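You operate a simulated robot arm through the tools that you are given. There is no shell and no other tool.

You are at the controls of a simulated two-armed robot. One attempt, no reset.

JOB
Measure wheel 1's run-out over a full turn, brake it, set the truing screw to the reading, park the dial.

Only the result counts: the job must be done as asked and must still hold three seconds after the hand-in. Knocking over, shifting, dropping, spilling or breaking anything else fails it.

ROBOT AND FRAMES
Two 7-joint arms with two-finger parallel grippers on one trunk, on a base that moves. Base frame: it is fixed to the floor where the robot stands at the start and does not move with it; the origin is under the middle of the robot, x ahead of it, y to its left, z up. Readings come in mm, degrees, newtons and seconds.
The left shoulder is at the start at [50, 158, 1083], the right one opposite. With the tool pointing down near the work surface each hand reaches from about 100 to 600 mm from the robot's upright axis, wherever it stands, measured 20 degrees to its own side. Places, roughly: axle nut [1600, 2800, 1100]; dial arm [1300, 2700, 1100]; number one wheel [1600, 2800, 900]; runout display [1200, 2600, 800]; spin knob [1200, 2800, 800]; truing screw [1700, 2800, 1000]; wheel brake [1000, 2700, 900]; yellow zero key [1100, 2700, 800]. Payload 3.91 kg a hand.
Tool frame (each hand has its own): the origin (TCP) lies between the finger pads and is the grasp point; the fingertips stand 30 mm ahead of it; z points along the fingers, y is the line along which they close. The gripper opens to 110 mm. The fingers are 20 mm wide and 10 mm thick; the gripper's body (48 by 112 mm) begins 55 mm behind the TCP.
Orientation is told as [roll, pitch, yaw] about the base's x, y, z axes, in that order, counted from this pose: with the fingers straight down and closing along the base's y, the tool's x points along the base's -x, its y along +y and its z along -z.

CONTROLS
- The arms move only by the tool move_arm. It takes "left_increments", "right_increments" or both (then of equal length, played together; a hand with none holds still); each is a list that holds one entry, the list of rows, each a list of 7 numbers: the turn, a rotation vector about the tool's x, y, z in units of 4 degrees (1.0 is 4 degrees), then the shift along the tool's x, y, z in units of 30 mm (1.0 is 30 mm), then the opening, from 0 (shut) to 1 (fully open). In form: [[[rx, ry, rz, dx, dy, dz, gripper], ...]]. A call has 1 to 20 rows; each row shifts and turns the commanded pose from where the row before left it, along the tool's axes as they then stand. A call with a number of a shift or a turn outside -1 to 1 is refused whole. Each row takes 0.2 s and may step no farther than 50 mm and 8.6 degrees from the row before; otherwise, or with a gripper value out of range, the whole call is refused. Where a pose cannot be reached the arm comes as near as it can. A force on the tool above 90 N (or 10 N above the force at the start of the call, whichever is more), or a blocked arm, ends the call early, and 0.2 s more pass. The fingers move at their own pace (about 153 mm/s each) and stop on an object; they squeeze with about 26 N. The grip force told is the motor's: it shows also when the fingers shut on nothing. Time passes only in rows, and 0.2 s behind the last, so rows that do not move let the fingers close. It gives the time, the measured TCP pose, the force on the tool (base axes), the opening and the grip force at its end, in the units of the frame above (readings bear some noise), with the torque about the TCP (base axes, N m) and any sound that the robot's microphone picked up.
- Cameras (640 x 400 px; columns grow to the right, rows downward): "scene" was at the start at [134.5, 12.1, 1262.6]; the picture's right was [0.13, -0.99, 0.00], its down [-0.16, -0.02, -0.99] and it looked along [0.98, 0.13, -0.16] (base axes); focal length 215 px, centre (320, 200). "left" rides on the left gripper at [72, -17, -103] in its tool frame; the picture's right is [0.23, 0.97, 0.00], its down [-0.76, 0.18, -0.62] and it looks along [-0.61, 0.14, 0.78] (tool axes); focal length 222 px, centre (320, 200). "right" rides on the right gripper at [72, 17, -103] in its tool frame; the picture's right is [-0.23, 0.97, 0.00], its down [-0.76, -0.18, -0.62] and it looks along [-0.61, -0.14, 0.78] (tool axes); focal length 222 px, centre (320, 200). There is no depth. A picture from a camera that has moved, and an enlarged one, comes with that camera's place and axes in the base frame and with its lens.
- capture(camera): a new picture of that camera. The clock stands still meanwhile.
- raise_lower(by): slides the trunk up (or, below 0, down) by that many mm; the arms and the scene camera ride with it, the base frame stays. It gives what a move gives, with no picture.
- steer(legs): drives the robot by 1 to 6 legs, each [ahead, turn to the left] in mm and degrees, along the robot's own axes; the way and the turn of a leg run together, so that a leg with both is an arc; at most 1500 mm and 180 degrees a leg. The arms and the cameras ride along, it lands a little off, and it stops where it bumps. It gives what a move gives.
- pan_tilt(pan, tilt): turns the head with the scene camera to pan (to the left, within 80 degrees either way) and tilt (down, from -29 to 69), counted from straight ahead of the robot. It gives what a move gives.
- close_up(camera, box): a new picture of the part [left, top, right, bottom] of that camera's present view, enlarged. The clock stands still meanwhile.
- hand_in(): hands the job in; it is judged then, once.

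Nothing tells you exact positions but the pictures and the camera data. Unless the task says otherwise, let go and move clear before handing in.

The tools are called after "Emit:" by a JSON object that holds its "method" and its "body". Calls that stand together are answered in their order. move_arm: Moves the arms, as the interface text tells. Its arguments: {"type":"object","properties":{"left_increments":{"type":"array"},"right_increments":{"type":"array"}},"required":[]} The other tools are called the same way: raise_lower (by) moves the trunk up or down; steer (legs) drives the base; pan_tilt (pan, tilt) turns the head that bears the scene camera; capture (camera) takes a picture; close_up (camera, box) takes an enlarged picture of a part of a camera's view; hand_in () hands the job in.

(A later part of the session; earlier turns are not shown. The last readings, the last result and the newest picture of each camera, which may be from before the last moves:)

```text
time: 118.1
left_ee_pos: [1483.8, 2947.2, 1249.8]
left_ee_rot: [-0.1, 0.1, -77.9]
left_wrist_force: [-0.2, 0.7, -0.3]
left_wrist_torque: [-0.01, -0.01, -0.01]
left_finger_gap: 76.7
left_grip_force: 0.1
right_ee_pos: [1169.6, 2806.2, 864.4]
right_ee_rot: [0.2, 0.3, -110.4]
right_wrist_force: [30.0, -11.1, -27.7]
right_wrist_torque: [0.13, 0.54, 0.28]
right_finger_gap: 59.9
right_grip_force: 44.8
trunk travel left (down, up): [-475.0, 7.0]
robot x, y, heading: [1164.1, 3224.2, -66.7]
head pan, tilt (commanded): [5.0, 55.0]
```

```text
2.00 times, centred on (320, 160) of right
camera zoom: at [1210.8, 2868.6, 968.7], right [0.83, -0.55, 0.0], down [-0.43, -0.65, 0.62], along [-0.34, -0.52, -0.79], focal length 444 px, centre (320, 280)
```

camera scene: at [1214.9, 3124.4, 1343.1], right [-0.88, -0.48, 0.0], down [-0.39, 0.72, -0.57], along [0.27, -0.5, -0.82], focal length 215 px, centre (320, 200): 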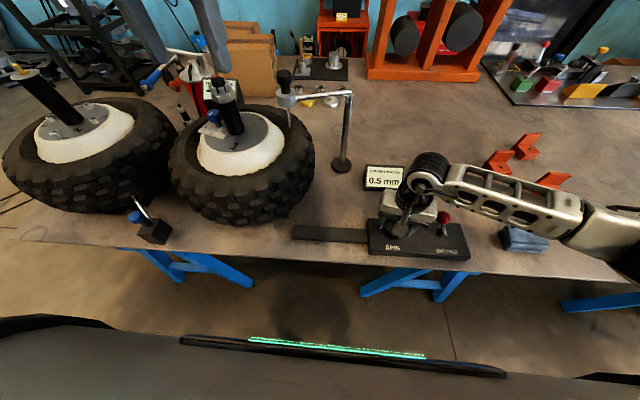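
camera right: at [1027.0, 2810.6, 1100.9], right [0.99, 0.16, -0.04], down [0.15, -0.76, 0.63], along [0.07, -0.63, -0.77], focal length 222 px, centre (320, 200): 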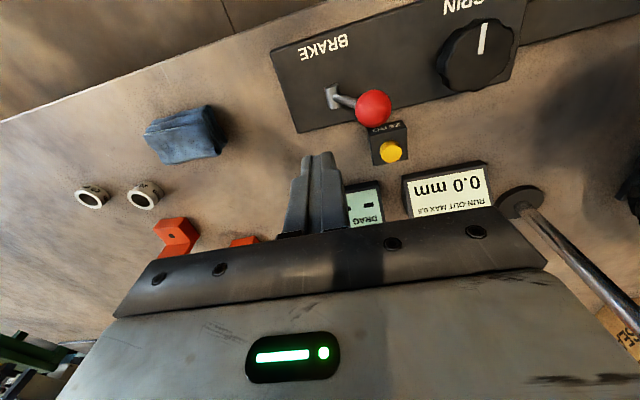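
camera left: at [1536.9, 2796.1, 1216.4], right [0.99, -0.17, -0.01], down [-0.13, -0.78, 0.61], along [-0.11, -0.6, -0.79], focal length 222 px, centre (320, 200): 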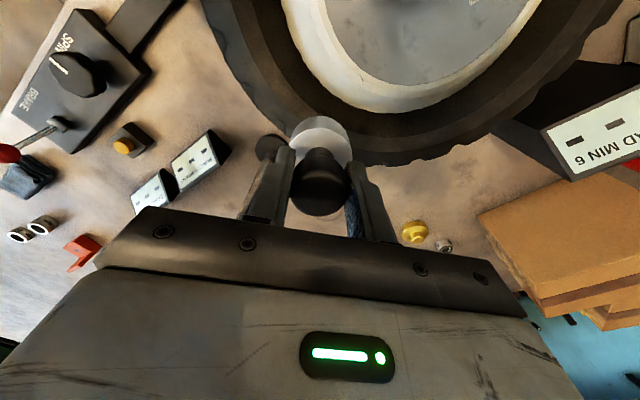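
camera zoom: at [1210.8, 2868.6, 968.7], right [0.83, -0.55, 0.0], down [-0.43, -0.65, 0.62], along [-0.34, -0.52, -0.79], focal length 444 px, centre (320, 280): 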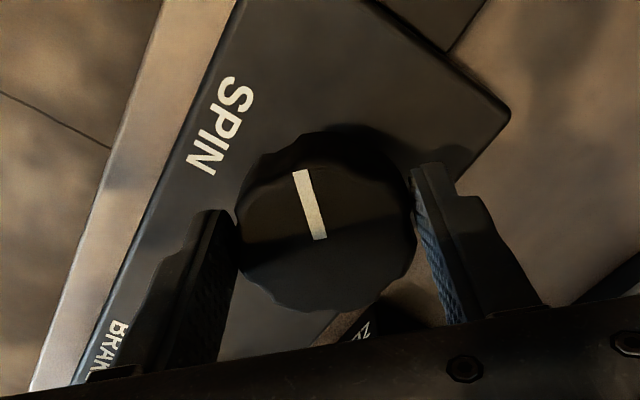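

The wheel has turned about 75–90°, reading still 0.5 mm. I recentre slightly on the knob axis and turn on.

Emit:
{"method": "move_arm", "body": {"right_increments": [[[0, 0, 0, -0.13, 0.1, 0.06, 0.3], [0, 0, 1, 0, 0, 0, 0.3], [0, 0, 1, 0, 0, 0, 0.3], [0, 0, 1, 0, 0, 0, 0.3], [0, 0, 1, 0, 0, 0, 0.3], [0, 0, 1, 0, 0, 0, 0.3], [0, 0, 1, 0, 0, 0, 0.3]]]}}

Emit:
{"method": "close_up", "body": {"camera": "scene", "box": [160, 60, 420, 220]}}

Emit:
{"method": "close_up", "body": {"camera": "right", "box": [200, 60, 440, 260]}}

```text
time: 119.7
left_ee_pos: [1482.7, 2951.6, 1250.9]
left_ee_rot: [-0.1, 0.1, -77.9]
left_wrist_force: [-0.8, 0.1, -0.4]
left_wrist_torque: [0.01, -0.01, 0.01]
left_finger_gap: 77.1
left_grip_force: 0.0
right_ee_pos: [1171.5, 2804.6, 864.7]
right_ee_rot: [0.0, 0.4, -134.3]
right_wrist_force: [22.0, 17.0, -7.0]
right_wrist_torque: [0.38, -0.66, 0.06]
right_finger_gap: 59.6
right_grip_force: 45.5
trunk travel left (down, up): [-475.0, 7.0]
robot x, y, heading: [1165.6, 3220.4, -66.4]
head pan, tilt (commanded): [5.0, 55.0]
```

```text
2.46 times, centred on (290, 140) of scene
camera zoom: at [1218.0, 3125.0, 1342.8], right [-0.88, -0.48, 0.0], down [-0.39, 0.72, -0.57], along [0.27, -0.51, -0.82], focal length 528 px, centre (394, 348)
```

zoom: 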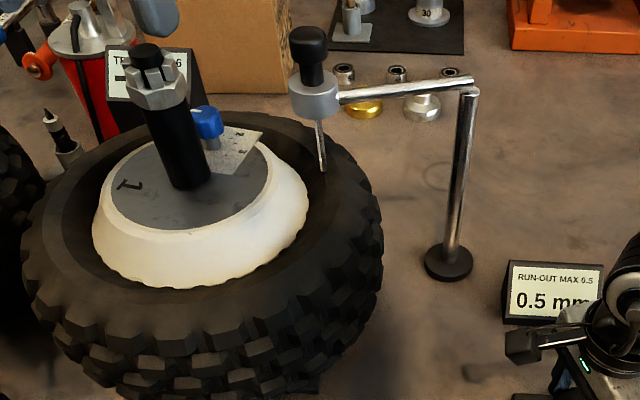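

```text
2.00 times, centred on (320, 160) of right
camera zoom: at [1233.9, 2845.2, 968.9], right [0.54, -0.84, 0.0], down [-0.66, -0.42, 0.62], along [-0.52, -0.33, -0.79], focal length 444 px, centre (320, 280)
```

zoom: 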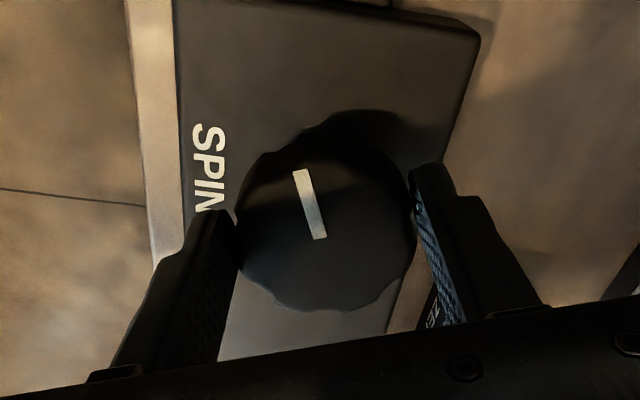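

Reading steady at 0.5 mm after about 110° of wheel. I keep turning.

Emit:
{"method": "move_arm", "body": {"right_increments": [[[0, 0, 1, 0, 0, 0, 0.3], [0, 0, 1, 0, 0, 0, 0.3], [0, 0, 1, 0, 0, 0, 0.3], [0, 0, 1, 0, 0, 0, 0.3], [0, 0, 1, 0, 0, 0, 0.3], [0, 0, 1, 0, 0, 0, 0.3], [0, 0, 1, 0, 0, 0, 0.3]]]}}

Emit:
{"method": "close_up", "body": {"camera": "scene", "box": [160, 60, 420, 220]}}

Emit:
{"method": "close_up", "body": {"camera": "right", "box": [200, 60, 440, 260]}}

```text
time: 121.3
left_ee_pos: [1484.1, 2949.9, 1250.6]
left_ee_rot: [-0.1, 0.1, -77.8]
left_wrist_force: [0.0, 0.0, 0.6]
left_wrist_torque: [0.0, 0.0, -0.01]
left_finger_gap: 77.0
left_grip_force: 0.0
right_ee_pos: [1172.9, 2801.4, 864.9]
right_ee_rot: [0.0, 0.4, -162.4]
right_wrist_force: [27.1, 4.2, -2.0]
right_wrist_torque: [1.27, -0.41, 0.1]
right_finger_gap: 59.5
right_grip_force: 44.7
trunk travel left (down, up): [-475.0, 7.0]
robot x, y, heading: [1159.2, 3226.1, -66.8]
head pan, tilt (commanded): [5.0, 55.0]
```

```text
2.46 times, centred on (290, 140) of scene
camera zoom: at [1218.4, 3124.0, 1342.8], right [-0.88, -0.48, 0.0], down [-0.39, 0.72, -0.57], along [0.27, -0.5, -0.82], focal length 528 px, centre (394, 348)
```

zoom: 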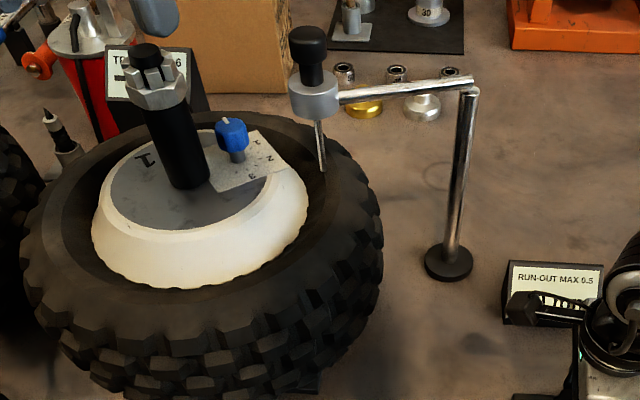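

```text
2.00 times, centred on (320, 160) of right
camera zoom: at [1246.1, 2809.3, 968.9], right [0.08, -1.0, 0.0], down [-0.78, -0.06, 0.62], along [-0.62, -0.05, -0.79], focal length 444 px, centre (320, 280)
```

zoom: 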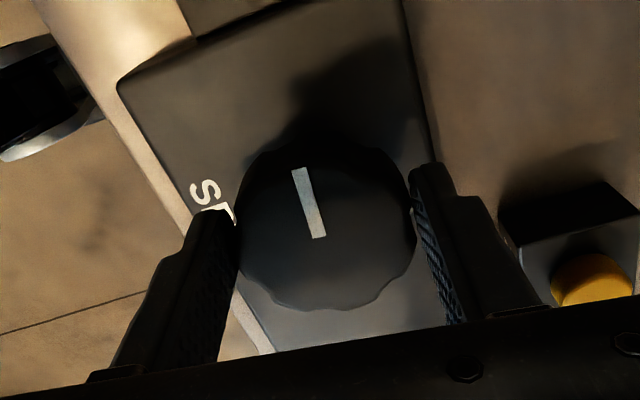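

The wheel has turned about 145° (ratio ≈1.5:1). I release, wind the wrist back and re-grip for the rest of the turn.

Emit:
{"method": "move_arm", "body": {"right_increments": [[[0, 0, 0, 0, 0, 0, 0.75], [0, 0, 0, 0, 0, 0, 0.75], [0, 0, -1, 0, 0, 0, 0.75], [0, 0, -1, 0, 0, 0, 0.75], [0, 0, -1, 0, 0, 0, 0.75], [0, 0, -1, 0, 0, 0, 0.75], [0, 0, -1, 0, 0, 0, 0.75], [0, 0, -1, 0, 0, 0, 0.75], [0, 0, -1, 0, 0, 0, 0.75], [0, 0, -1, 0, 0, 0, 0.75], [0, 0, -1, 0, 0, 0, 0.75], [0, 0, -1, 0, 0, 0, 0.75], [0, 0, -1, 0, 0, 0, 0.75], [0, 0, -1, 0, 0, 0, 0.75], [0, 0, -1, 0, 0, 0, 0.75], [0, 0, -1, 0, 0, 0, 0.75], [0, 0, -1, 0, 0, 0, 0.75], [0, 0, -1, 0, 0, 0, 0.75]]]}}

Emit:
{"method": "close_up", "body": {"camera": "scene", "box": [160, 60, 420, 220]}}

```text
time: 125.1
left_ee_pos: [1480.1, 2950.5, 1249.9]
left_ee_rot: [-0.1, 0.1, -78.0]
left_wrist_force: [0.0, -0.3, -0.1]
left_wrist_torque: [-0.03, 0.02, 0.03]
left_finger_gap: 76.9
left_grip_force: 0.0
right_ee_pos: [1168.1, 2801.7, 864.0]
right_ee_rot: [-0.1, 0.2, -98.3]
right_wrist_force: [-0.8, 0.4, 0.3]
right_wrist_torque: [0.02, 0.02, 0.02]
right_finger_gap: 82.5
right_grip_force: 0.0
trunk travel left (down, up): [-475.0, 7.0]
robot x, y, heading: [1165.0, 3224.0, -66.5]
head pan, tilt (commanded): [5.0, 55.0]
```

```text
2.46 times, centred on (290, 140) of scene
camera zoom: at [1215.7, 3123.9, 1342.9], right [-0.88, -0.48, 0.0], down [-0.39, 0.72, -0.57], along [0.27, -0.5, -0.82], focal length 528 px, centre (394, 348)
```

zoom: 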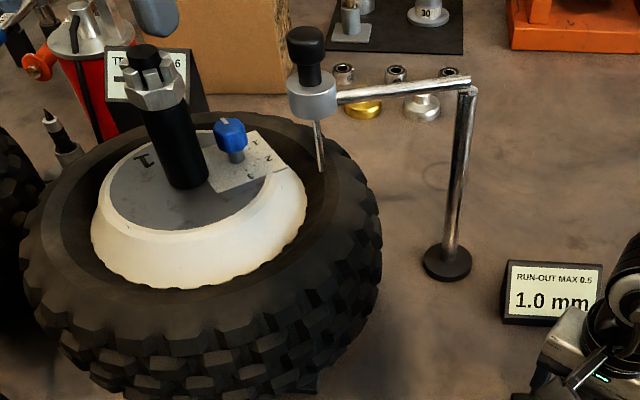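

The wheel holds still and the display reads 1.0 mm. I wind the wrist back further and grip again.

Emit:
{"method": "move_arm", "body": {"right_increments": [[[0, 0, -1, 0, 0, 0, 0.75], [0, 0, -1, 0, 0, 0, 0.75], [0, 0, -1, 0, 0, 0, 0.75], [0, 0, -1, 0, 0, 0, 0.75], [0, 0, -1, 0, 0, 0, 0.75], [0, 0, -1, 0, 0, 0, 0.75], [0, 0, -1, 0, 0, 0, 0.75], [0, 0, -1, 0, 0, 0, 0.75], [0, 0, -1, 0, 0, 0, 0.75], [0, 0, -1, 0, 0, 0, 0.75], [0, 0, -1, 0, 0, 0, 0.75], [0, 0, -1, 0, 0, 0, 0.75], [0, 0, -1, 0, 0, 0, 0.75], [0, 0, -1, 0, 0, 0, 0.75], [0, 0, -1, 0, 0, 0, 0.75], [0, 0, -1, 0, 0, 0, 0.75]]]}}

Emit:
{"method": "close_up", "body": {"camera": "right", "box": [200, 60, 440, 260]}}

```text
time: 128.5
left_ee_pos: [1480.5, 2950.8, 1252.2]
left_ee_rot: [0.0, 0.1, -78.0]
left_wrist_force: [-0.2, -0.2, 0.1]
left_wrist_torque: [0.03, 0.01, 0.02]
left_finger_gap: 77.0
left_grip_force: 0.0
right_ee_pos: [1168.4, 2801.6, 864.8]
right_ee_rot: [0.0, 0.1, -34.4]
right_wrist_force: [0.5, 0.9, -0.1]
right_wrist_torque: [0.05, -0.02, 0.0]
right_finger_gap: 82.8
right_grip_force: 0.1
trunk travel left (down, up): [-475.0, 7.0]
robot x, y, heading: [1163.3, 3221.7, -66.4]
head pan, tilt (commanded): [5.0, 55.0]
```

```text
2.00 times, centred on (320, 160) of right
camera zoom: at [1117.9, 2858.1, 967.5], right [0.74, 0.68, 0.0], down [0.53, -0.58, 0.62], along [0.42, -0.46, -0.78], focal length 444 px, centre (320, 280)
```

zoom: 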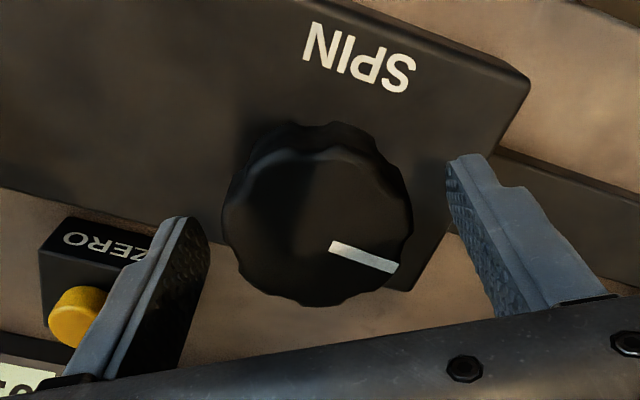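

Good: the knob mark has turned about 96°. I grip and turn again.

Emit:
{"method": "move_arm", "body": {"right_increments": [[[0, 0, 0, 0, 0, 0, 0.5], [0, 0, 0, 0, 0, 0, 0.3], [0, 0, 0, 0, 0, 0, 0.3], [0, 0, 1, 0, 0, 0, 0.3], [0, 0, 1, 0, 0, 0, 0.3], [0, 0, 1, 0, 0, 0, 0.3], [0, 0, 1, 0, 0, 0, 0.3], [0, 0, 1, 0, 0, 0, 0.3], [0, 0, 1, 0, 0, 0, 0.3], [0, 0, 1, 0, 0, 0, 0.3], [0, 0, 1, 0, 0, 0, 0.3]]]}}

Emit:
{"method": "close_up", "body": {"camera": "scene", "box": [160, 60, 420, 220]}}

```text
time: 130.9
left_ee_pos: [1480.0, 2949.3, 1251.8]
left_ee_rot: [-0.1, 0.1, -77.9]
left_wrist_force: [0.6, -0.3, 0.2]
left_wrist_torque: [-0.02, -0.03, 0.0]
left_finger_gap: 76.9
left_grip_force: 0.0
right_ee_pos: [1168.0, 2801.2, 863.6]
right_ee_rot: [0.0, 0.2, -66.2]
right_wrist_force: [-1.3, -6.6, -8.7]
right_wrist_torque: [0.45, -0.24, 0.32]
right_finger_gap: 59.5
right_grip_force: 45.4
trunk travel left (down, up): [-475.0, 7.0]
robot x, y, heading: [1159.9, 3225.5, -66.7]
head pan, tilt (commanded): [5.0, 55.0]
```

```text
2.46 times, centred on (290, 140) of scene
camera zoom: at [1215.6, 3122.8, 1342.8], right [-0.88, -0.48, 0.0], down [-0.39, 0.72, -0.57], along [0.27, -0.5, -0.82], focal length 528 px, centre (394, 348)
```

zoom: 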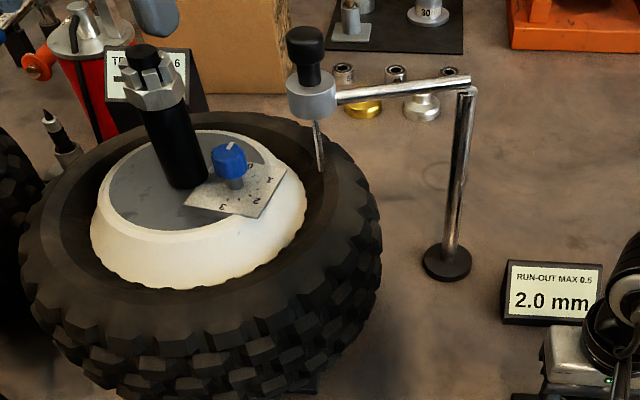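

2.0 mm now at about half a turn. I carry on turning.

Emit:
{"method": "move_arm", "body": {"right_increments": [[[0, 0, 1, 0, 0, 0, 0.3], [0, 0, 1, 0, 0, 0, 0.3], [0, 0, 1, 0, 0, 0, 0.3], [0, 0, 1, 0, 0, 0, 0.3], [0, 0, 1, 0, 0, 0, 0.3], [0, 0, 1, 0, 0, 0, 0.3], [0, 0, 1, 0, 0, 0, 0.3], [0, 0, 1, 0, 0, 0, 0.3]]]}}

Emit:
{"method": "close_up", "body": {"camera": "scene", "box": [160, 60, 420, 220]}}

```text
time: 132.7
left_ee_pos: [1481.6, 2948.6, 1250.5]
left_ee_rot: [0.0, 0.1, -77.9]
left_wrist_force: [0.1, -0.4, 0.0]
left_wrist_torque: [-0.01, 0.03, -0.03]
left_finger_gap: 77.1
left_grip_force: 0.1
right_ee_pos: [1167.8, 2801.5, 863.9]
right_ee_rot: [0.0, 0.2, -98.4]
right_wrist_force: [3.7, -2.6, -15.5]
right_wrist_torque: [-0.08, -1.15, 0.26]
right_finger_gap: 59.6
right_grip_force: 44.5
trunk travel left (down, up): [-475.0, 7.0]
robot x, y, heading: [1164.7, 3225.3, -66.3]
head pan, tilt (commanded): [5.0, 55.0]
```

```text
2.46 times, centred on (290, 140) of scene
camera zoom: at [1215.9, 3122.7, 1342.7], right [-0.88, -0.48, 0.0], down [-0.39, 0.72, -0.57], along [0.27, -0.5, -0.82], focal length 528 px, centre (394, 348)
```

zoom: 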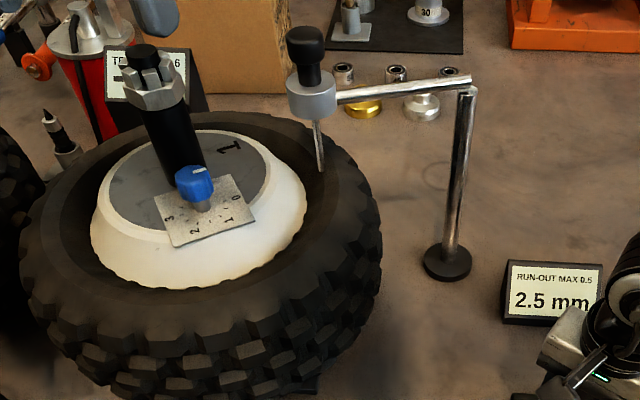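

2.5 mm now. I continue.

Emit:
{"method": "move_arm", "body": {"right_increments": [[[0, 0, 1, 0, 0, 0, 0.3], [0, 0, 1, 0, 0, 0, 0.3], [0, 0, 1, 0, 0, 0, 0.3], [0, 0, 1, 0, 0, 0, 0.3], [0, 0, 1, 0, 0, 0, 0.3], [0, 0, 1, 0, 0, 0, 0.3], [0, 0, 1, 0, 0, 0, 0.3], [0, 0, 1, 0, 0, 0, 0.3]]]}}

Emit:
{"method": "close_up", "body": {"camera": "scene", "box": [160, 60, 420, 220]}}

```text
time: 134.5
left_ee_pos: [1481.7, 2948.4, 1250.4]
left_ee_rot: [0.0, 0.1, -77.9]
left_wrist_force: [-0.1, 0.9, -1.4]
left_wrist_torque: [0.02, 0.02, -0.04]
left_finger_gap: 76.9
left_grip_force: 0.1
right_ee_pos: [1169.3, 2801.6, 864.6]
right_ee_rot: [-0.1, 0.2, -130.4]
right_wrist_force: [12.3, 0.6, -24.2]
right_wrist_torque: [-0.09, -0.73, 0.15]
right_finger_gap: 59.7
right_grip_force: 45.3
trunk travel left (down, up): [-475.0, 7.0]
robot x, y, heading: [1161.9, 3222.8, -66.6]
head pan, tilt (commanded): [5.0, 55.0]
```

```text
2.46 times, centred on (290, 140) of scene
camera zoom: at [1217.0, 3122.4, 1342.6], right [-0.88, -0.48, 0.0], down [-0.39, 0.72, -0.57], along [0.27, -0.5, -0.82], focal length 528 px, centre (394, 348)
```

zoom: 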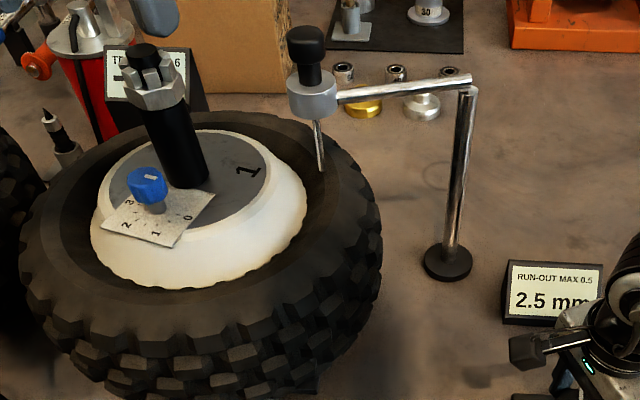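

Still 2.5 mm. I go on to the limit of this grip.

Emit:
{"method": "move_arm", "body": {"right_increments": [[[0, 0, 1, 0, 0, 0.02, 0.3], [0, 0, 1, 0, 0, 0, 0.3], [0, 0, 1, 0, 0, 0, 0.3], [0, 0, 1, 0, 0, 0, 0.3], [0, 0, 1, 0, 0, 0, 0.3], [0, 0, 1, 0, 0, 0, 0.3], [0, 0, 1, 0, 0, 0, 0.3], [0, 0, 1, 0, 0, 0, 0.3]]]}}

Emit:
{"method": "close_up", "body": {"camera": "scene", "box": [160, 60, 420, 220]}}

Emit:
{"method": "move_arm", "body": {"right_increments": [[[0, 0, 0, 0, 0, 0, 0.75], [0, 0, 0, 0, 0, 0, 0.75], [0, 0, -1, 0, 0, 0, 0.75], [0, 0, -1, 0, 0, 0, 0.75], [0, 0, -1, 0, 0, 0, 0.75], [0, 0, -1, 0, 0, 0, 0.75], [0, 0, -1, 0, 0, 0, 0.75], [0, 0, -1, 0, 0, 0, 0.75], [0, 0, -1, 0, 0, 0, 0.75], [0, 0, -1, 0, 0, 0, 0.75], [0, 0, -1, 0, 0, 0, 0.75], [0, 0, -1, 0, 0, 0, 0.75], [0, 0, -1, 0, 0, 0, 0.75], [0, 0, -1, 0, 0, 0, 0.75], [0, 0, -1, 0, 0, 0, 0.75], [0, 0, -1, 0, 0, 0, 0.75], [0, 0, -1, 0, 0, 0, 0.75], [0, 0, -1, 0, 0, 0, 0.75], [0, 0, -1, 0, 0, 0, 0.75], [0, 0, -1, 0, 0, 0, 0.75]]]}}

Emit:
{"method": "close_up", "body": {"camera": "scene", "box": [160, 60, 420, 220]}}

```text
time: 136.3
left_ee_pos: [1481.4, 2951.0, 1250.8]
left_ee_rot: [0.1, 0.0, -77.9]
left_wrist_force: [-0.1, 0.4, 0.8]
left_wrist_torque: [0.0, 0.02, 0.01]
left_finger_gap: 76.8
left_grip_force: 0.0
right_ee_pos: [1170.2, 2801.6, 864.0]
right_ee_rot: [-0.1, 0.1, -162.5]
right_wrist_force: [11.2, 0.4, -6.7]
right_wrist_torque: [0.02, -0.18, 0.18]
right_finger_gap: 59.7
right_grip_force: 44.7
trunk travel left (down, up): [-475.0, 7.0]
robot x, y, heading: [1160.6, 3227.4, -66.6]
head pan, tilt (commanded): [5.0, 55.0]
```

```text
2.46 times, centred on (290, 140) of scene
camera zoom: at [1216.9, 3123.6, 1342.9], right [-0.88, -0.48, 0.0], down [-0.39, 0.72, -0.57], along [0.27, -0.5, -0.82], focal length 528 px, centre (394, 348)
```

zoom: 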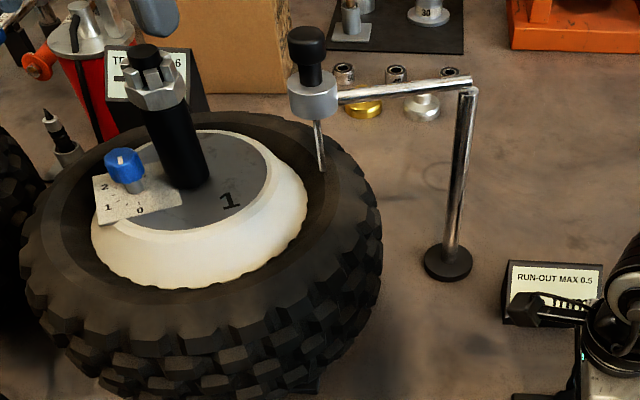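

```text
time: 140.5
left_ee_pos: [1480.4, 2950.3, 1251.8]
left_ee_rot: [-0.1, 0.1, -77.9]
left_wrist_force: [-0.8, -0.1, 0.1]
left_wrist_torque: [0.01, 0.03, 0.01]
left_finger_gap: 76.9
left_grip_force: 0.0
right_ee_pos: [1168.7, 2801.8, 862.9]
right_ee_rot: [0.1, -0.1, -90.4]
right_wrist_force: [-0.2, -0.4, -0.2]
right_wrist_torque: [0.01, 0.02, 0.01]
right_finger_gap: 82.6
right_grip_force: 0.1
trunk travel left (down, up): [-475.0, 7.0]
robot x, y, heading: [1163.5, 3223.7, -66.6]
head pan, tilt (commanded): [5.0, 55.0]
```

```text
2.46 times, centred on (290, 140) of scene
camera zoom: at [1215.7, 3123.9, 1342.9], right [-0.88, -0.48, 0.0], down [-0.39, 0.72, -0.57], along [0.27, -0.5, -0.82], focal length 528 px, centre (394, 348)
```

zoom: 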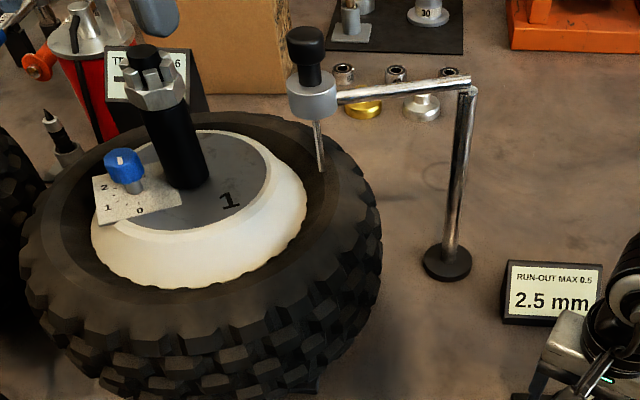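

Reading holds at 2.5 mm with about 336° done. I grip again and go well past the full turn.

Emit:
{"method": "move_arm", "body": {"right_increments": [[[0, 0, 0, 0, 0, 0, 0.5], [0, 0, 0, 0, 0, 0, 0.3], [0, 0, 0, 0, 0, 0, 0.3], [0, 0, 1, 0, 0, 0, 0.3], [0, 0, 1, 0, 0, 0, 0.3], [0, 0, 1, 0, 0, 0, 0.3], [0, 0, 1, 0, 0, 0, 0.3], [0, 0, 1, 0, 0, 0, 0.3], [0, 0, 1, 0, 0, 0, 0.3], [0, 0, 1, 0, 0, 0, 0.3], [0, 0, 1, 0, 0, 0, 0.3], [0, 0, 1, 0, 0, 0, 0.3], [0, 0, 1, 0, 0, 0, 0.3], [0, 0, 1, 0, 0, 0, 0.3], [0, 0, 1, 0, 0, 0, 0.3]]]}}

Emit:
{"method": "close_up", "body": {"camera": "scene", "box": [160, 60, 420, 220]}}

```text
time: 143.7
left_ee_pos: [1481.9, 2949.7, 1250.6]
left_ee_rot: [-0.1, 0.2, -78.0]
left_wrist_force: [0.3, -0.1, 0.3]
left_wrist_torque: [0.02, -0.01, 0.04]
left_finger_gap: 77.1
left_grip_force: 0.0
right_ee_pos: [1169.4, 2801.7, 863.3]
right_ee_rot: [-0.1, 0.0, -138.4]
right_wrist_force: [12.9, -2.0, -9.8]
right_wrist_torque: [-0.01, -0.19, 0.25]
right_finger_gap: 58.9
right_grip_force: 45.1
trunk travel left (down, up): [-475.0, 7.0]
robot x, y, heading: [1161.5, 3226.7, -66.5]
head pan, tilt (commanded): [5.0, 55.0]
```

```text
2.46 times, centred on (290, 140) of scene
camera zoom: at [1217.1, 3123.2, 1342.7], right [-0.88, -0.48, 0.0], down [-0.39, 0.72, -0.57], along [0.27, -0.5, -0.82], focal length 528 px, centre (394, 348)
```

zoom: 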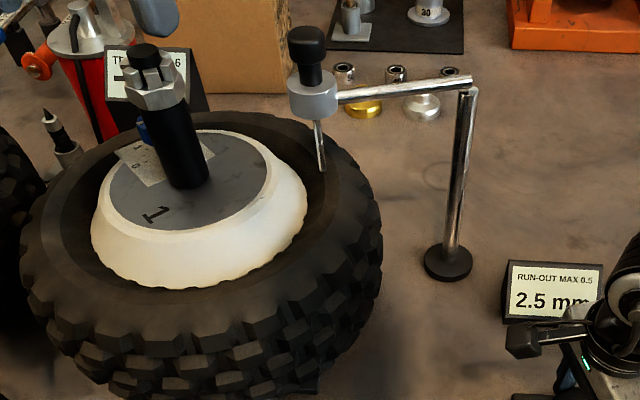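

The full turn is passed (about 400°) and the reading is 2.5 mm. I'll turn the wheel on so that its truing screw faces the robot, which makes it reachable; first the rest of this grip, then wind back.

Emit:
{"method": "move_arm", "body": {"right_increments": [[[0, 0, 1, 0, 0, 0, 0.3], [0, 0, 1, 0, 0, 0, 0.3], [0, 0, 1, 0, 0, 0, 0.3], [0, 0, 1, 0, 0, 0, 0.3], [0, 0, 1, 0, 0, 0, 0.3], [0, 0, 0, 0, 0, 0, 0.75], [0, 0, 0, 0, 0, 0, 0.75], [0, 0, -1, 0, 0, 0, 0.75], [0, 0, -1, 0, 0, 0, 0.75], [0, 0, -1, 0, 0, 0, 0.75], [0, 0, -1, 0, 0, 0, 0.75], [0, 0, -1, 0, 0, 0, 0.75], [0, 0, -1, 0, 0, 0, 0.75], [0, 0, -1, 0, 0, 0, 0.75], [0, 0, -1, 0, 0, 0, 0.75], [0, 0, -1, 0, 0, 0, 0.75], [0, 0, -1, 0, 0, 0, 0.75], [0, 0, -1, 0, 0, 0, 0.75], [0, 0, -1, 0, 0, 0, 0.75], [0, 0, -1, 0, 0, 0, 0.75]]]}}

Emit:
{"method": "move_arm", "body": {"right_increments": [[[0, 0, -1, 0, 0, 0, 0.75], [0, 0, -1, 0, 0, 0, 0.75], [0, 0, -1, 0, 0, 0, 0.75], [0, 0, -1, 0, 0, 0, 0.75], [0, 0, -1, 0, 0, 0, 0.75], [0, 0, -1, 0, 0, 0, 0.75], [0, 0, -1, 0, 0, 0, 0.75], [0, 0, -1, 0, 0, 0, 0.75], [0, 0, -1, 0, 0, 0, 0.75], [0, 0, -1, 0, 0, 0, 0.75], [0, 0, -1, 0, 0, 0, 0.75], [0, 0, -1, 0, 0, 0, 0.75], [0, 0, -1, 0, 0, 0, 0.75], [0, 0, -1, 0, 0, 0, 0.75], [0, 0, -1, 0, 0, 0, 0.75], [0, 0, -1, 0, 0, 0, 0.75], [0, 0, -1, 0, 0, 0, 0.75], [0, 0, -1, 0, 0, 0, 0.75]]]}}

Emit:
{"method": "close_up", "body": {"camera": "scene", "box": [160, 60, 420, 220]}}

```text
time: 147.9
left_ee_pos: [1480.6, 2950.7, 1251.5]
left_ee_rot: [0.1, -0.1, -77.9]
left_wrist_force: [0.4, 0.0, 0.3]
left_wrist_torque: [0.01, 0.01, 0.0]
left_finger_gap: 76.9
left_grip_force: 0.0
right_ee_pos: [1167.3, 2802.0, 864.0]
right_ee_rot: [-0.2, -0.1, -106.3]
right_wrist_force: [0.4, -0.1, -0.3]
right_wrist_torque: [0.03, 0.0, 0.02]
right_finger_gap: 82.8
right_grip_force: 0.1
trunk travel left (down, up): [-475.0, 7.0]
robot x, y, heading: [1161.3, 3226.4, -66.3]
head pan, tilt (commanded): [5.0, 55.0]
```

```text
time: 151.7
left_ee_pos: [1481.0, 2951.2, 1251.2]
left_ee_rot: [0.0, 0.0, -77.9]
left_wrist_force: [-0.2, 0.0, -0.2]
left_wrist_torque: [0.06, 0.01, -0.01]
left_finger_gap: 77.1
left_grip_force: 0.0
right_ee_pos: [1167.3, 2802.2, 864.0]
right_ee_rot: [0.0, 0.0, -34.3]
right_wrist_force: [-0.1, 0.5, 0.3]
right_wrist_torque: [0.0, -0.01, -0.02]
right_finger_gap: 82.1
right_grip_force: 0.0
trunk travel left (down, up): [-475.0, 7.0]
robot x, y, heading: [1165.0, 3225.6, -66.7]
head pan, tilt (commanded): [5.0, 55.0]
```

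```text
2.46 times, centred on (290, 140) of scene
camera zoom: at [1215.7, 3123.9, 1342.9], right [-0.88, -0.48, 0.0], down [-0.39, 0.72, -0.57], along [0.27, -0.5, -0.82], focal length 528 px, centre (394, 348)
```

zoom: 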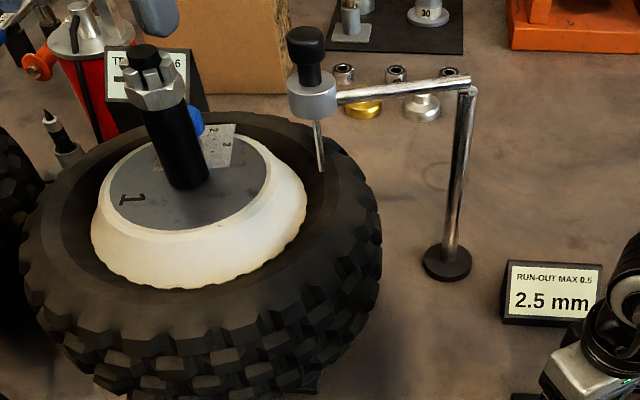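

Reading firmly 2.5 mm. I grip and turn about 116° more to bring the screw to the robot's side.

Emit:
{"method": "move_arm", "body": {"right_increments": [[[0, 0, 0, 0, 0, 0, 0.5], [0, 0, 0, 0, 0, 0, 0.3], [0, 0, 0, 0, 0, 0, 0.3], [0, 0, 1, 0, 0, 0, 0.3], [0, 0, 1, 0, 0, 0, 0.3], [0, 0, 1, 0, 0, 0, 0.3], [0, 0, 1, 0, 0, 0, 0.3], [0, 0, 1, 0, 0, 0, 0.3], [0, 0, 1, 0, 0, 0, 0.3], [0, 0, 1, 0, 0, 0, 0.3], [0, 0, 1, 0, 0, 0, 0.3], [0, 0, 1, 0, 0, 0, 0.3], [0, 0, 1, 0, 0, 0, 0.3], [0, 0, 1, 0, 0, 0, 0.3], [0, 0, 1, 0, 0, 0, 0.3], [0, 0, 1, 0, 0, 0, 0.3], [0, 0, 1, 0, 0, 0, 0.3], [0, 0, 1, 0, 0, 0, 0.3]]]}}

Emit:
{"method": "move_arm", "body": {"right_increments": [[[0, 0, 1, 0, 0, 0, 0.3], [0, 0, 1, 0, 0, 0, 0.3], [0, 0, 1, 0, 0, 0, 0.3], [0, 0, 1, 0, 0, 0, 0.3], [0, 0, 1, 0, 0, 0, 0.3], [0, 0, 1, 0, 0, 0, 0.3], [0, 0, 1, 0, 0, 0, 0.3], [0, 0, 1, 0, 0, 0, 0.3], [0, 0, 1, 0, 0, 0, 0.3], [0, 0, 1, 0, 0, 0, 0.3], [0, 0, 1, 0, 0, 0, 0.3], [0, 0, 1, 0, 0, 0, 0.3]]]}}

Emit:
{"method": "close_up", "body": {"camera": "scene", "box": [160, 60, 420, 220]}}

```text
time: 155.5
left_ee_pos: [1481.3, 2951.1, 1252.1]
left_ee_rot: [0.0, 0.0, -78.0]
left_wrist_force: [1.2, 0.5, -0.2]
left_wrist_torque: [-0.03, -0.03, -0.01]
left_finger_gap: 77.1
left_grip_force: 0.0
right_ee_pos: [1169.0, 2802.3, 864.6]
right_ee_rot: [-0.1, 0.0, -94.4]
right_wrist_force: [0.6, -1.0, 3.3]
right_wrist_torque: [0.22, -0.27, 0.28]
right_finger_gap: 59.0
right_grip_force: 45.1
trunk travel left (down, up): [-475.0, 7.0]
robot x, y, heading: [1157.5, 3224.4, -66.6]
head pan, tilt (commanded): [5.0, 55.0]
```

```text
time: 158.1
left_ee_pos: [1482.1, 2950.4, 1251.5]
left_ee_rot: [0.0, 0.1, -77.9]
left_wrist_force: [0.5, 0.8, 0.3]
left_wrist_torque: [0.02, 0.0, 0.03]
left_finger_gap: 76.8
left_grip_force: 0.1
right_ee_pos: [1170.6, 2801.9, 864.6]
right_ee_rot: [-0.1, 0.1, -142.5]
right_wrist_force: [14.3, -1.5, -1.0]
right_wrist_torque: [1.08, -0.35, 0.32]
right_finger_gap: 58.9
right_grip_force: 45.2
trunk travel left (down, up): [-475.0, 7.0]
robot x, y, heading: [1161.8, 3227.5, -66.4]
head pan, tilt (commanded): [5.0, 55.0]
```

```text
2.46 times, centred on (290, 140) of scene
camera zoom: at [1217.1, 3123.6, 1342.8], right [-0.88, -0.48, 0.0], down [-0.39, 0.72, -0.57], along [0.27, -0.5, -0.82], focal length 528 px, centre (394, 348)
```

zoom: 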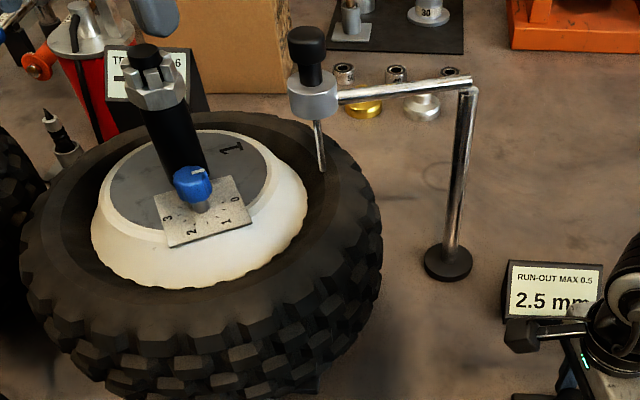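

The screw now faces me. I release the SPIN knob, lift clear and straighten the wrist.

Emit:
{"method": "move_arm", "body": {"right_increments": [[[0, 0, 0, 0, 0, 0, 0.75], [0, 0, 0, 0, 0, 0, 0.75], [0, 0, 0, 0, 0, -0.9, 0.75], [0, 0, 0, 0, 0, -0.9, 0.75], [0, 0, 0, 0, 0, -0.9, 0.75], [0, 0, 0, 0, 0, -0.9, 0.75], [0, 0, 0, 0, 0, -0.9, 0.75], [0, 0, -1, 0, 0, 0, 0.4], [0, 0, -1, 0, 0, 0, 0.2], [0, 0, -1, 0, 0, 0, 0], [0, 0, -1, 0, 0, 0, 0], [0, 0, -1, 0, 0, 0, 0], [0, 0, -1, 0, 0, 0, 0], [0, 0, -1, 0, 0, 0, 0], [0, 0, -1, 0, 0, 0, 0], [0, 0, -1, 0, 0, 0, 0], [0, 0, -1, 0, 0, 0, 0], [0, 0, -1, 0, 0, 0, 0], [0, 0, -1, 0, 0, 0, 0], [0, 0, -1, 0, 0, 0, 0]]]}}

Emit:
{"method": "move_arm", "body": {"right_increments": [[[0, 0, -1, 0, 0, 0, 0], [0, 0, -1, 0, 0, 0, 0], [0, 0, -1, 0, 0, 0, 0], [0, 0, -1, 0, 0, 0, 0], [0, 0, -1, 0, 0, 0, 0], [0, 0, -1, 0, 0, 0, 0]]]}}

Emit:
{"method": "capture", "body": {"camera": "right"}}

Emit:
{"method": "close_up", "body": {"camera": "scene", "box": [340, 120, 480, 260]}}

Emit:
{"method": "close_up", "body": {"camera": "scene", "box": [190, 90, 290, 180]}}

```text
time: 162.3
left_ee_pos: [1479.6, 2949.5, 1251.8]
left_ee_rot: [0.0, -0.1, -77.9]
left_wrist_force: [0.3, 1.0, -0.3]
left_wrist_torque: [-0.01, 0.01, -0.01]
left_finger_gap: 77.1
left_grip_force: 0.0
right_ee_pos: [1167.2, 2802.4, 999.3]
right_ee_rot: [-0.2, 0.1, -90.4]
right_wrist_force: [-0.3, 0.2, 0.1]
right_wrist_torque: [-0.01, -0.01, 0.02]
right_finger_gap: 0.0
right_grip_force: 26.0
trunk travel left (down, up): [-475.0, 7.0]
robot x, y, heading: [1160.5, 3223.0, -66.3]
head pan, tilt (commanded): [5.0, 55.0]
```

```text
time: 163.7
left_ee_pos: [1480.5, 2949.4, 1252.3]
left_ee_rot: [-0.1, 0.0, -77.8]
left_wrist_force: [-0.4, 0.0, 0.2]
left_wrist_torque: [0.01, -0.01, 0.0]
left_finger_gap: 77.1
left_grip_force: 0.0
right_ee_pos: [1167.7, 2801.4, 999.2]
right_ee_rot: [0.0, 0.1, -66.5]
right_wrist_force: [-0.7, 0.8, 0.2]
right_wrist_torque: [0.02, -0.01, 0.01]
right_finger_gap: 0.0
right_grip_force: 25.9
trunk travel left (down, up): [-475.0, 7.0]
robot x, y, heading: [1166.3, 3224.3, -66.4]
head pan, tilt (commanded): [5.0, 55.0]
```

```text
taken
camera right: at [1154.4, 2875.9, 1102.3], right [0.98, 0.18, 0.0], down [0.14, -0.77, 0.62], along [0.11, -0.61, -0.78], focal length 222 px, centre (320, 200)
```

right: 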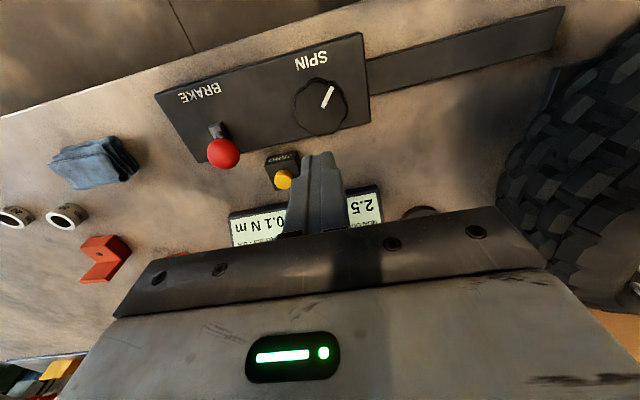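

```text
2.86 times, centred on (410, 190) of scene
camera zoom: at [1215.7, 3123.9, 1342.9], right [-0.88, -0.48, 0.0], down [-0.39, 0.72, -0.57], along [0.27, -0.5, -0.82], focal length 614 px, centre (63, 229)
```

zoom: 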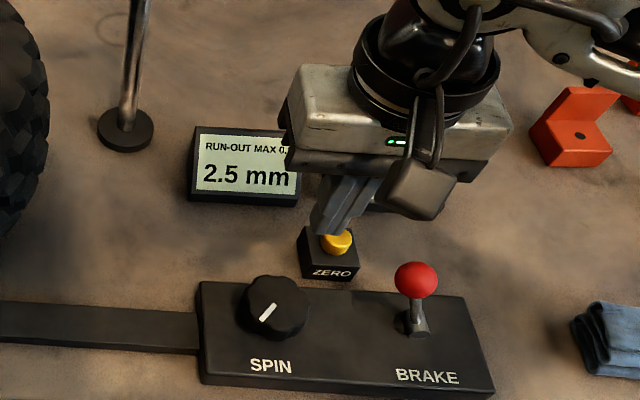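

```text
4.44 times, centred on (240, 135) of scene
camera zoom: at [1215.7, 3123.9, 1342.9], right [-0.88, -0.48, 0.0], down [-0.39, 0.72, -0.57], along [0.27, -0.5, -0.82], focal length 954 px, centre (676, 489)
```

zoom: 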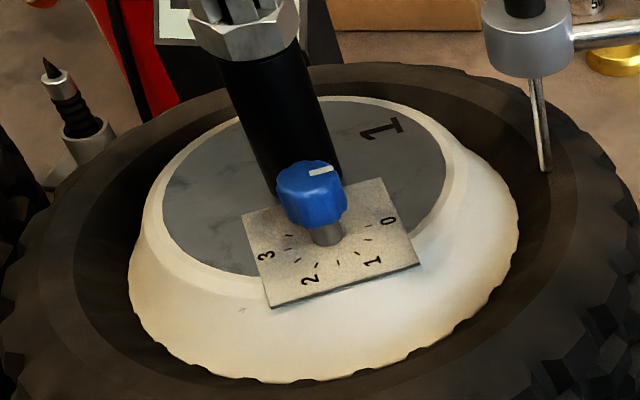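

Reading is 2.5 mm; the screw's white mark points at 0 and the scale runs clockwise 0-1-2-3. Now the brake: I move to the left of the ball and push it back right.

Emit:
{"method": "move_arm", "body": {"right_increments": [[[0, 0, 0, -0.037, -0.93, 0, 0], [0, 0, 0, -0.037, -0.93, 0, 0], [0, 0, 0, 0, 0, 0.783, 0], [0, 0, 0, 0, 0, 0.783, 0], [0, 0, 0, 0, 0, 0.783, 0], [0, 0, 0, 0, 0, 0.783, 0], [0, 0, 0, 0, 0, 0, 0]]]}}

Emit:
{"method": "close_up", "body": {"camera": "scene", "box": [340, 120, 480, 260]}}

```text
time: 165.3
left_ee_pos: [1481.2, 2949.4, 1251.5]
left_ee_rot: [-0.1, 0.0, -78.0]
left_wrist_force: [0.2, 0.4, 0.2]
left_wrist_torque: [0.03, 0.0, 0.02]
left_finger_gap: 76.9
left_grip_force: 0.0
right_ee_pos: [1117.5, 2775.7, 903.1]
right_ee_rot: [-0.1, 0.1, -66.4]
right_wrist_force: [0.1, 0.2, -0.3]
right_wrist_torque: [-0.02, -0.04, 0.03]
right_finger_gap: 0.2
right_grip_force: 26.0
trunk travel left (down, up): [-475.0, 7.0]
robot x, y, heading: [1164.6, 3221.5, -66.5]
head pan, tilt (commanded): [5.0, 55.0]
```

```text
2.86 times, centred on (410, 190) of scene
camera zoom: at [1215.7, 3124.0, 1342.9], right [-0.88, -0.48, 0.0], down [-0.39, 0.72, -0.57], along [0.27, -0.5, -0.82], focal length 614 px, centre (63, 229)
```

zoom: 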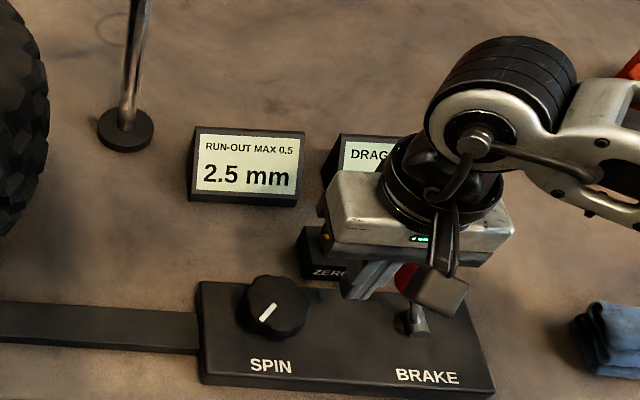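

The fingers are to the left of the ball. I push right.

Emit:
{"method": "move_arm", "body": {"right_increments": [[[0, 0, 0, 0, -0.4, 0, 0], [0, 0, 0, 0, -0.3, 0, 0], [0, 0, 0, 0, -0.3, -0.05, 0], [0, 0, 0, 0, -0.3, -0.05, 0], [0, 0, 0, 0, -0.3, -0.05, 0], [0, 0, 0, 0, -0.3, 0, 0]]]}}

Emit:
{"method": "close_up", "body": {"camera": "scene", "box": [340, 120, 480, 260]}}

```text
time: 166.7
left_ee_pos: [1479.2, 2950.9, 1250.9]
left_ee_rot: [0.0, 0.1, -78.0]
left_wrist_force: [-0.2, 0.1, -0.3]
left_wrist_torque: [0.05, 0.02, 0.01]
left_finger_gap: 77.1
left_grip_force: 0.1
right_ee_pos: [1063.8, 2754.5, 906.3]
right_ee_rot: [-0.3, 0.6, -66.6]
right_wrist_force: [3.4, 2.3, 1.7]
right_wrist_torque: [-0.01, -0.02, 0.04]
right_finger_gap: 0.0
right_grip_force: 26.1
trunk travel left (down, up): [-475.0, 7.0]
robot x, y, heading: [1167.1, 3225.5, -66.6]
head pan, tilt (commanded): [5.0, 55.0]
```

```text
2.86 times, centred on (410, 190) of scene
camera zoom: at [1215.5, 3123.7, 1342.5], right [-0.88, -0.48, 0.0], down [-0.39, 0.72, -0.57], along [0.27, -0.5, -0.82], focal length 614 px, centre (63, 229)
```

zoom: 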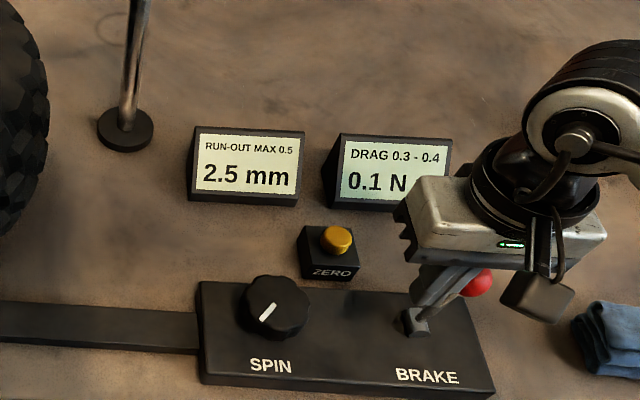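

Emit:
{"method": "move_arm", "body": {"right_increments": [[[0, 0, 0, 0, -0.3, 0, 0], [0, 0, 0, 0, -0.3, 0.05, 0], [0, 0, 0, 0, -0.25, 0.05, 0], [0, 0, 0, 0, -0.2, 0.05, 0]]]}}

Emit:
{"method": "close_up", "body": {"camera": "scene", "box": [340, 120, 480, 260]}}

```text
time: 167.7
left_ee_pos: [1480.6, 2949.7, 1252.3]
left_ee_rot: [-0.1, 0.0, -77.8]
left_wrist_force: [0.2, -0.5, -1.2]
left_wrist_torque: [-0.01, -0.03, -0.01]
left_finger_gap: 77.0
left_grip_force: 0.0
right_ee_pos: [1037.0, 2740.6, 905.2]
right_ee_rot: [-0.1, 0.0, -66.3]
right_wrist_force: [2.0, -0.9, 2.8]
right_wrist_torque: [-0.05, 0.02, 0.0]
right_finger_gap: 0.0
right_grip_force: 25.8
trunk travel left (down, up): [-475.0, 7.0]
robot x, y, heading: [1163.0, 3225.0, -66.2]
head pan, tilt (commanded): [5.0, 55.0]
```

```text
2.86 times, centred on (410, 190) of scene
camera zoom: at [1215.9, 3124.1, 1342.9], right [-0.88, -0.48, 0.0], down [-0.39, 0.72, -0.57], along [0.27, -0.5, -0.82], focal length 614 px, centre (63, 229)
```

zoom: 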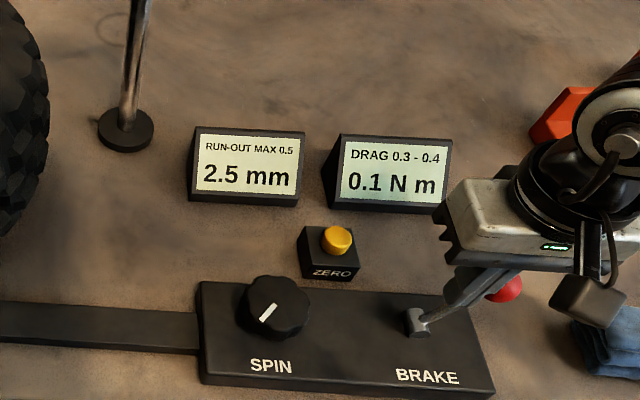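

Emit:
{"method": "move_arm", "body": {"right_increments": [[[0, 0, 0, 0, -0.12, 0.02, 0], [0, 0, 0, 0, -0.12, 0.02, 0]]]}}

Emit:
{"method": "close_up", "body": {"camera": "scene", "box": [340, 120, 480, 260]}}

```text
time: 168.3
left_ee_pos: [1480.7, 2950.9, 1251.3]
left_ee_rot: [0.0, 0.0, -77.9]
left_wrist_force: [-0.7, 0.5, 0.4]
left_wrist_torque: [0.0, 0.03, -0.03]
left_finger_gap: 77.0
left_grip_force: 0.1
right_ee_pos: [1030.7, 2739.7, 903.2]
right_ee_rot: [0.0, -0.1, -66.4]
right_wrist_force: [3.8, 0.1, 1.5]
right_wrist_torque: [-0.05, 0.01, 0.04]
right_finger_gap: 0.0
right_grip_force: 26.2
trunk travel left (down, up): [-475.0, 7.0]
robot x, y, heading: [1161.0, 3224.0, -66.5]
head pan, tilt (commanded): [5.0, 55.0]
```

```text
2.86 times, centred on (410, 190) of scene
camera zoom: at [1216.3, 3124.1, 1342.9], right [-0.88, -0.48, 0.0], down [-0.39, 0.72, -0.57], along [0.27, -0.5, -0.82], focal length 614 px, centre (63, 229)
```

zoom: 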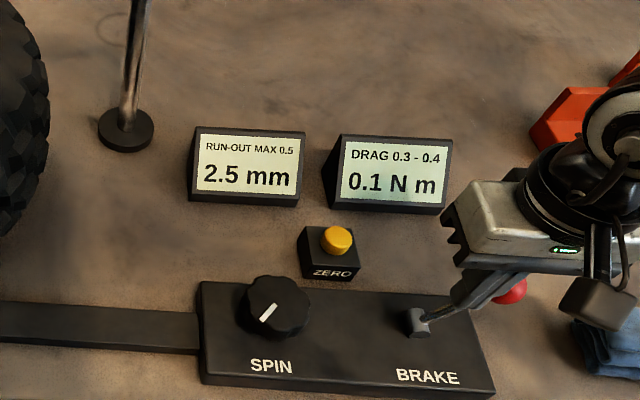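

Emit:
{"method": "move_arm", "body": {"right_increments": [[[0, 0, 0, 0, -0.12, 0.03, 0], [0, 0, 0, 0, -0.12, 0.03, 0], [0, 0, 0, 0, -0.12, 0.03, 0]]]}}

Emit:
{"method": "close_up", "body": {"camera": "scene", "box": [340, 120, 480, 260]}}

```text
time: 169.1
left_ee_pos: [1484.1, 2953.8, 1250.5]
left_ee_rot: [-0.2, -0.1, -78.0]
left_wrist_force: [-0.5, 0.7, 0.2]
left_wrist_torque: [0.02, -0.01, 0.01]
left_finger_gap: 77.1
left_grip_force: 0.0
right_ee_pos: [1029.9, 2739.4, 904.9]
right_ee_rot: [0.8, -0.2, -65.9]
right_wrist_force: [36.3, 13.1, 12.9]
right_wrist_torque: [-0.1, 0.08, 0.32]
right_finger_gap: 0.0
right_grip_force: 26.1
trunk travel left (down, up): [-475.0, 7.0]
robot x, y, heading: [1165.0, 3221.6, -66.5]
head pan, tilt (commanded): [5.0, 55.0]
```

```text
2.86 times, centred on (410, 190) of scene
camera zoom: at [1220.4, 3126.5, 1343.0], right [-0.88, -0.48, 0.0], down [-0.39, 0.72, -0.57], along [0.27, -0.51, -0.82], focal length 614 px, centre (63, 229)
```

zoom: 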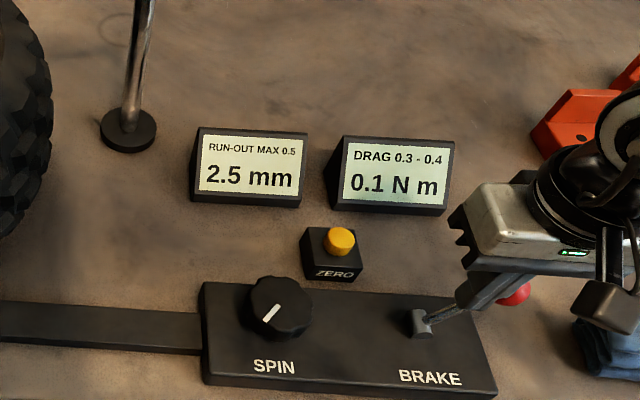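

The lever is hard at its right-hand stop: brake on. I back off and lift clear, retracting the right hand.

Emit:
{"method": "move_arm", "body": {"right_increments": [[[0, 0, 0, 0, 0.4, 0, 0], [0, 0, 0, 0, 0.4, 0, 0], [0, 0, 0, 0, 0, -1, 0], [0, 0, 0, 0, 0, -1, 0], [0, 0, 0, 0, 0, -1, 0], [0, 0, 0, 0.8, 0, -1, 0], [0, 0, 0, 0.8, 0, -1, 0], [0, 0, 0, 0.8, 0, -1, 0], [0, 0, 0, 0.8, 0, -1, 0], [0, 0, 0, 0.8, 0, -1, 0], [0, 0, 0, 0, 0, 0, 0]]]}}

Emit:
{"method": "capture", "body": {"camera": "scene"}}

Emit:
{"method": "close_up", "body": {"camera": "scene", "box": [340, 120, 480, 260]}}

```text
time: 171.5
left_ee_pos: [1480.2, 2950.2, 1252.0]
left_ee_rot: [0.0, 0.1, -77.9]
left_wrist_force: [-0.9, -0.4, -0.4]
left_wrist_torque: [-0.01, 0.0, -0.01]
left_finger_gap: 77.0
left_grip_force: 0.1
right_ee_pos: [993.3, 2855.0, 1142.8]
right_ee_rot: [-0.1, 0.1, -66.3]
right_wrist_force: [0.4, -0.5, 0.1]
right_wrist_torque: [-0.02, 0.01, -0.01]
right_finger_gap: 0.3
right_grip_force: 25.8
trunk travel left (down, up): [-475.0, 7.0]
robot x, y, heading: [1161.8, 3227.6, -66.3]
head pan, tilt (commanded): [5.0, 55.0]
```

```text
taken
camera scene: at [1215.7, 3123.7, 1342.9], right [-0.88, -0.48, 0.0], down [-0.39, 0.72, -0.57], along [0.27, -0.5, -0.82], focal length 215 px, centre (320, 200)
```

scene: 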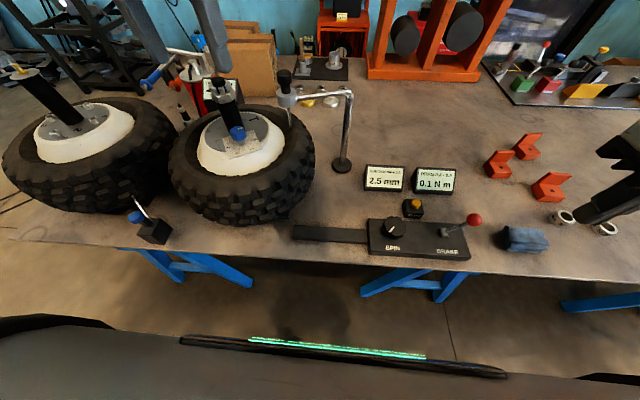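

```text
2.86 times, centred on (410, 190) of scene
camera zoom: at [1215.7, 3123.7, 1342.9], right [-0.88, -0.48, 0.0], down [-0.39, 0.72, -0.57], along [0.27, -0.5, -0.82], focal length 614 px, centre (63, 229)
```

zoom: 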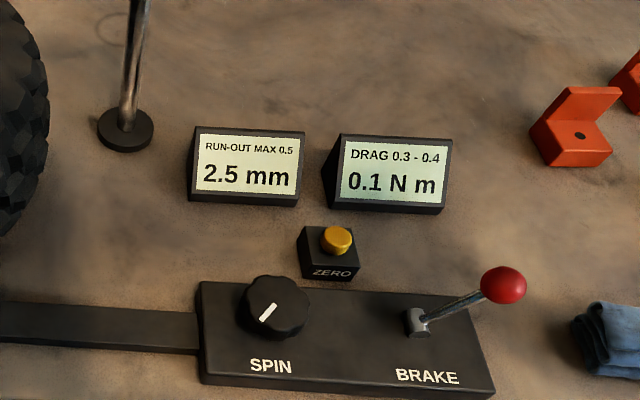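

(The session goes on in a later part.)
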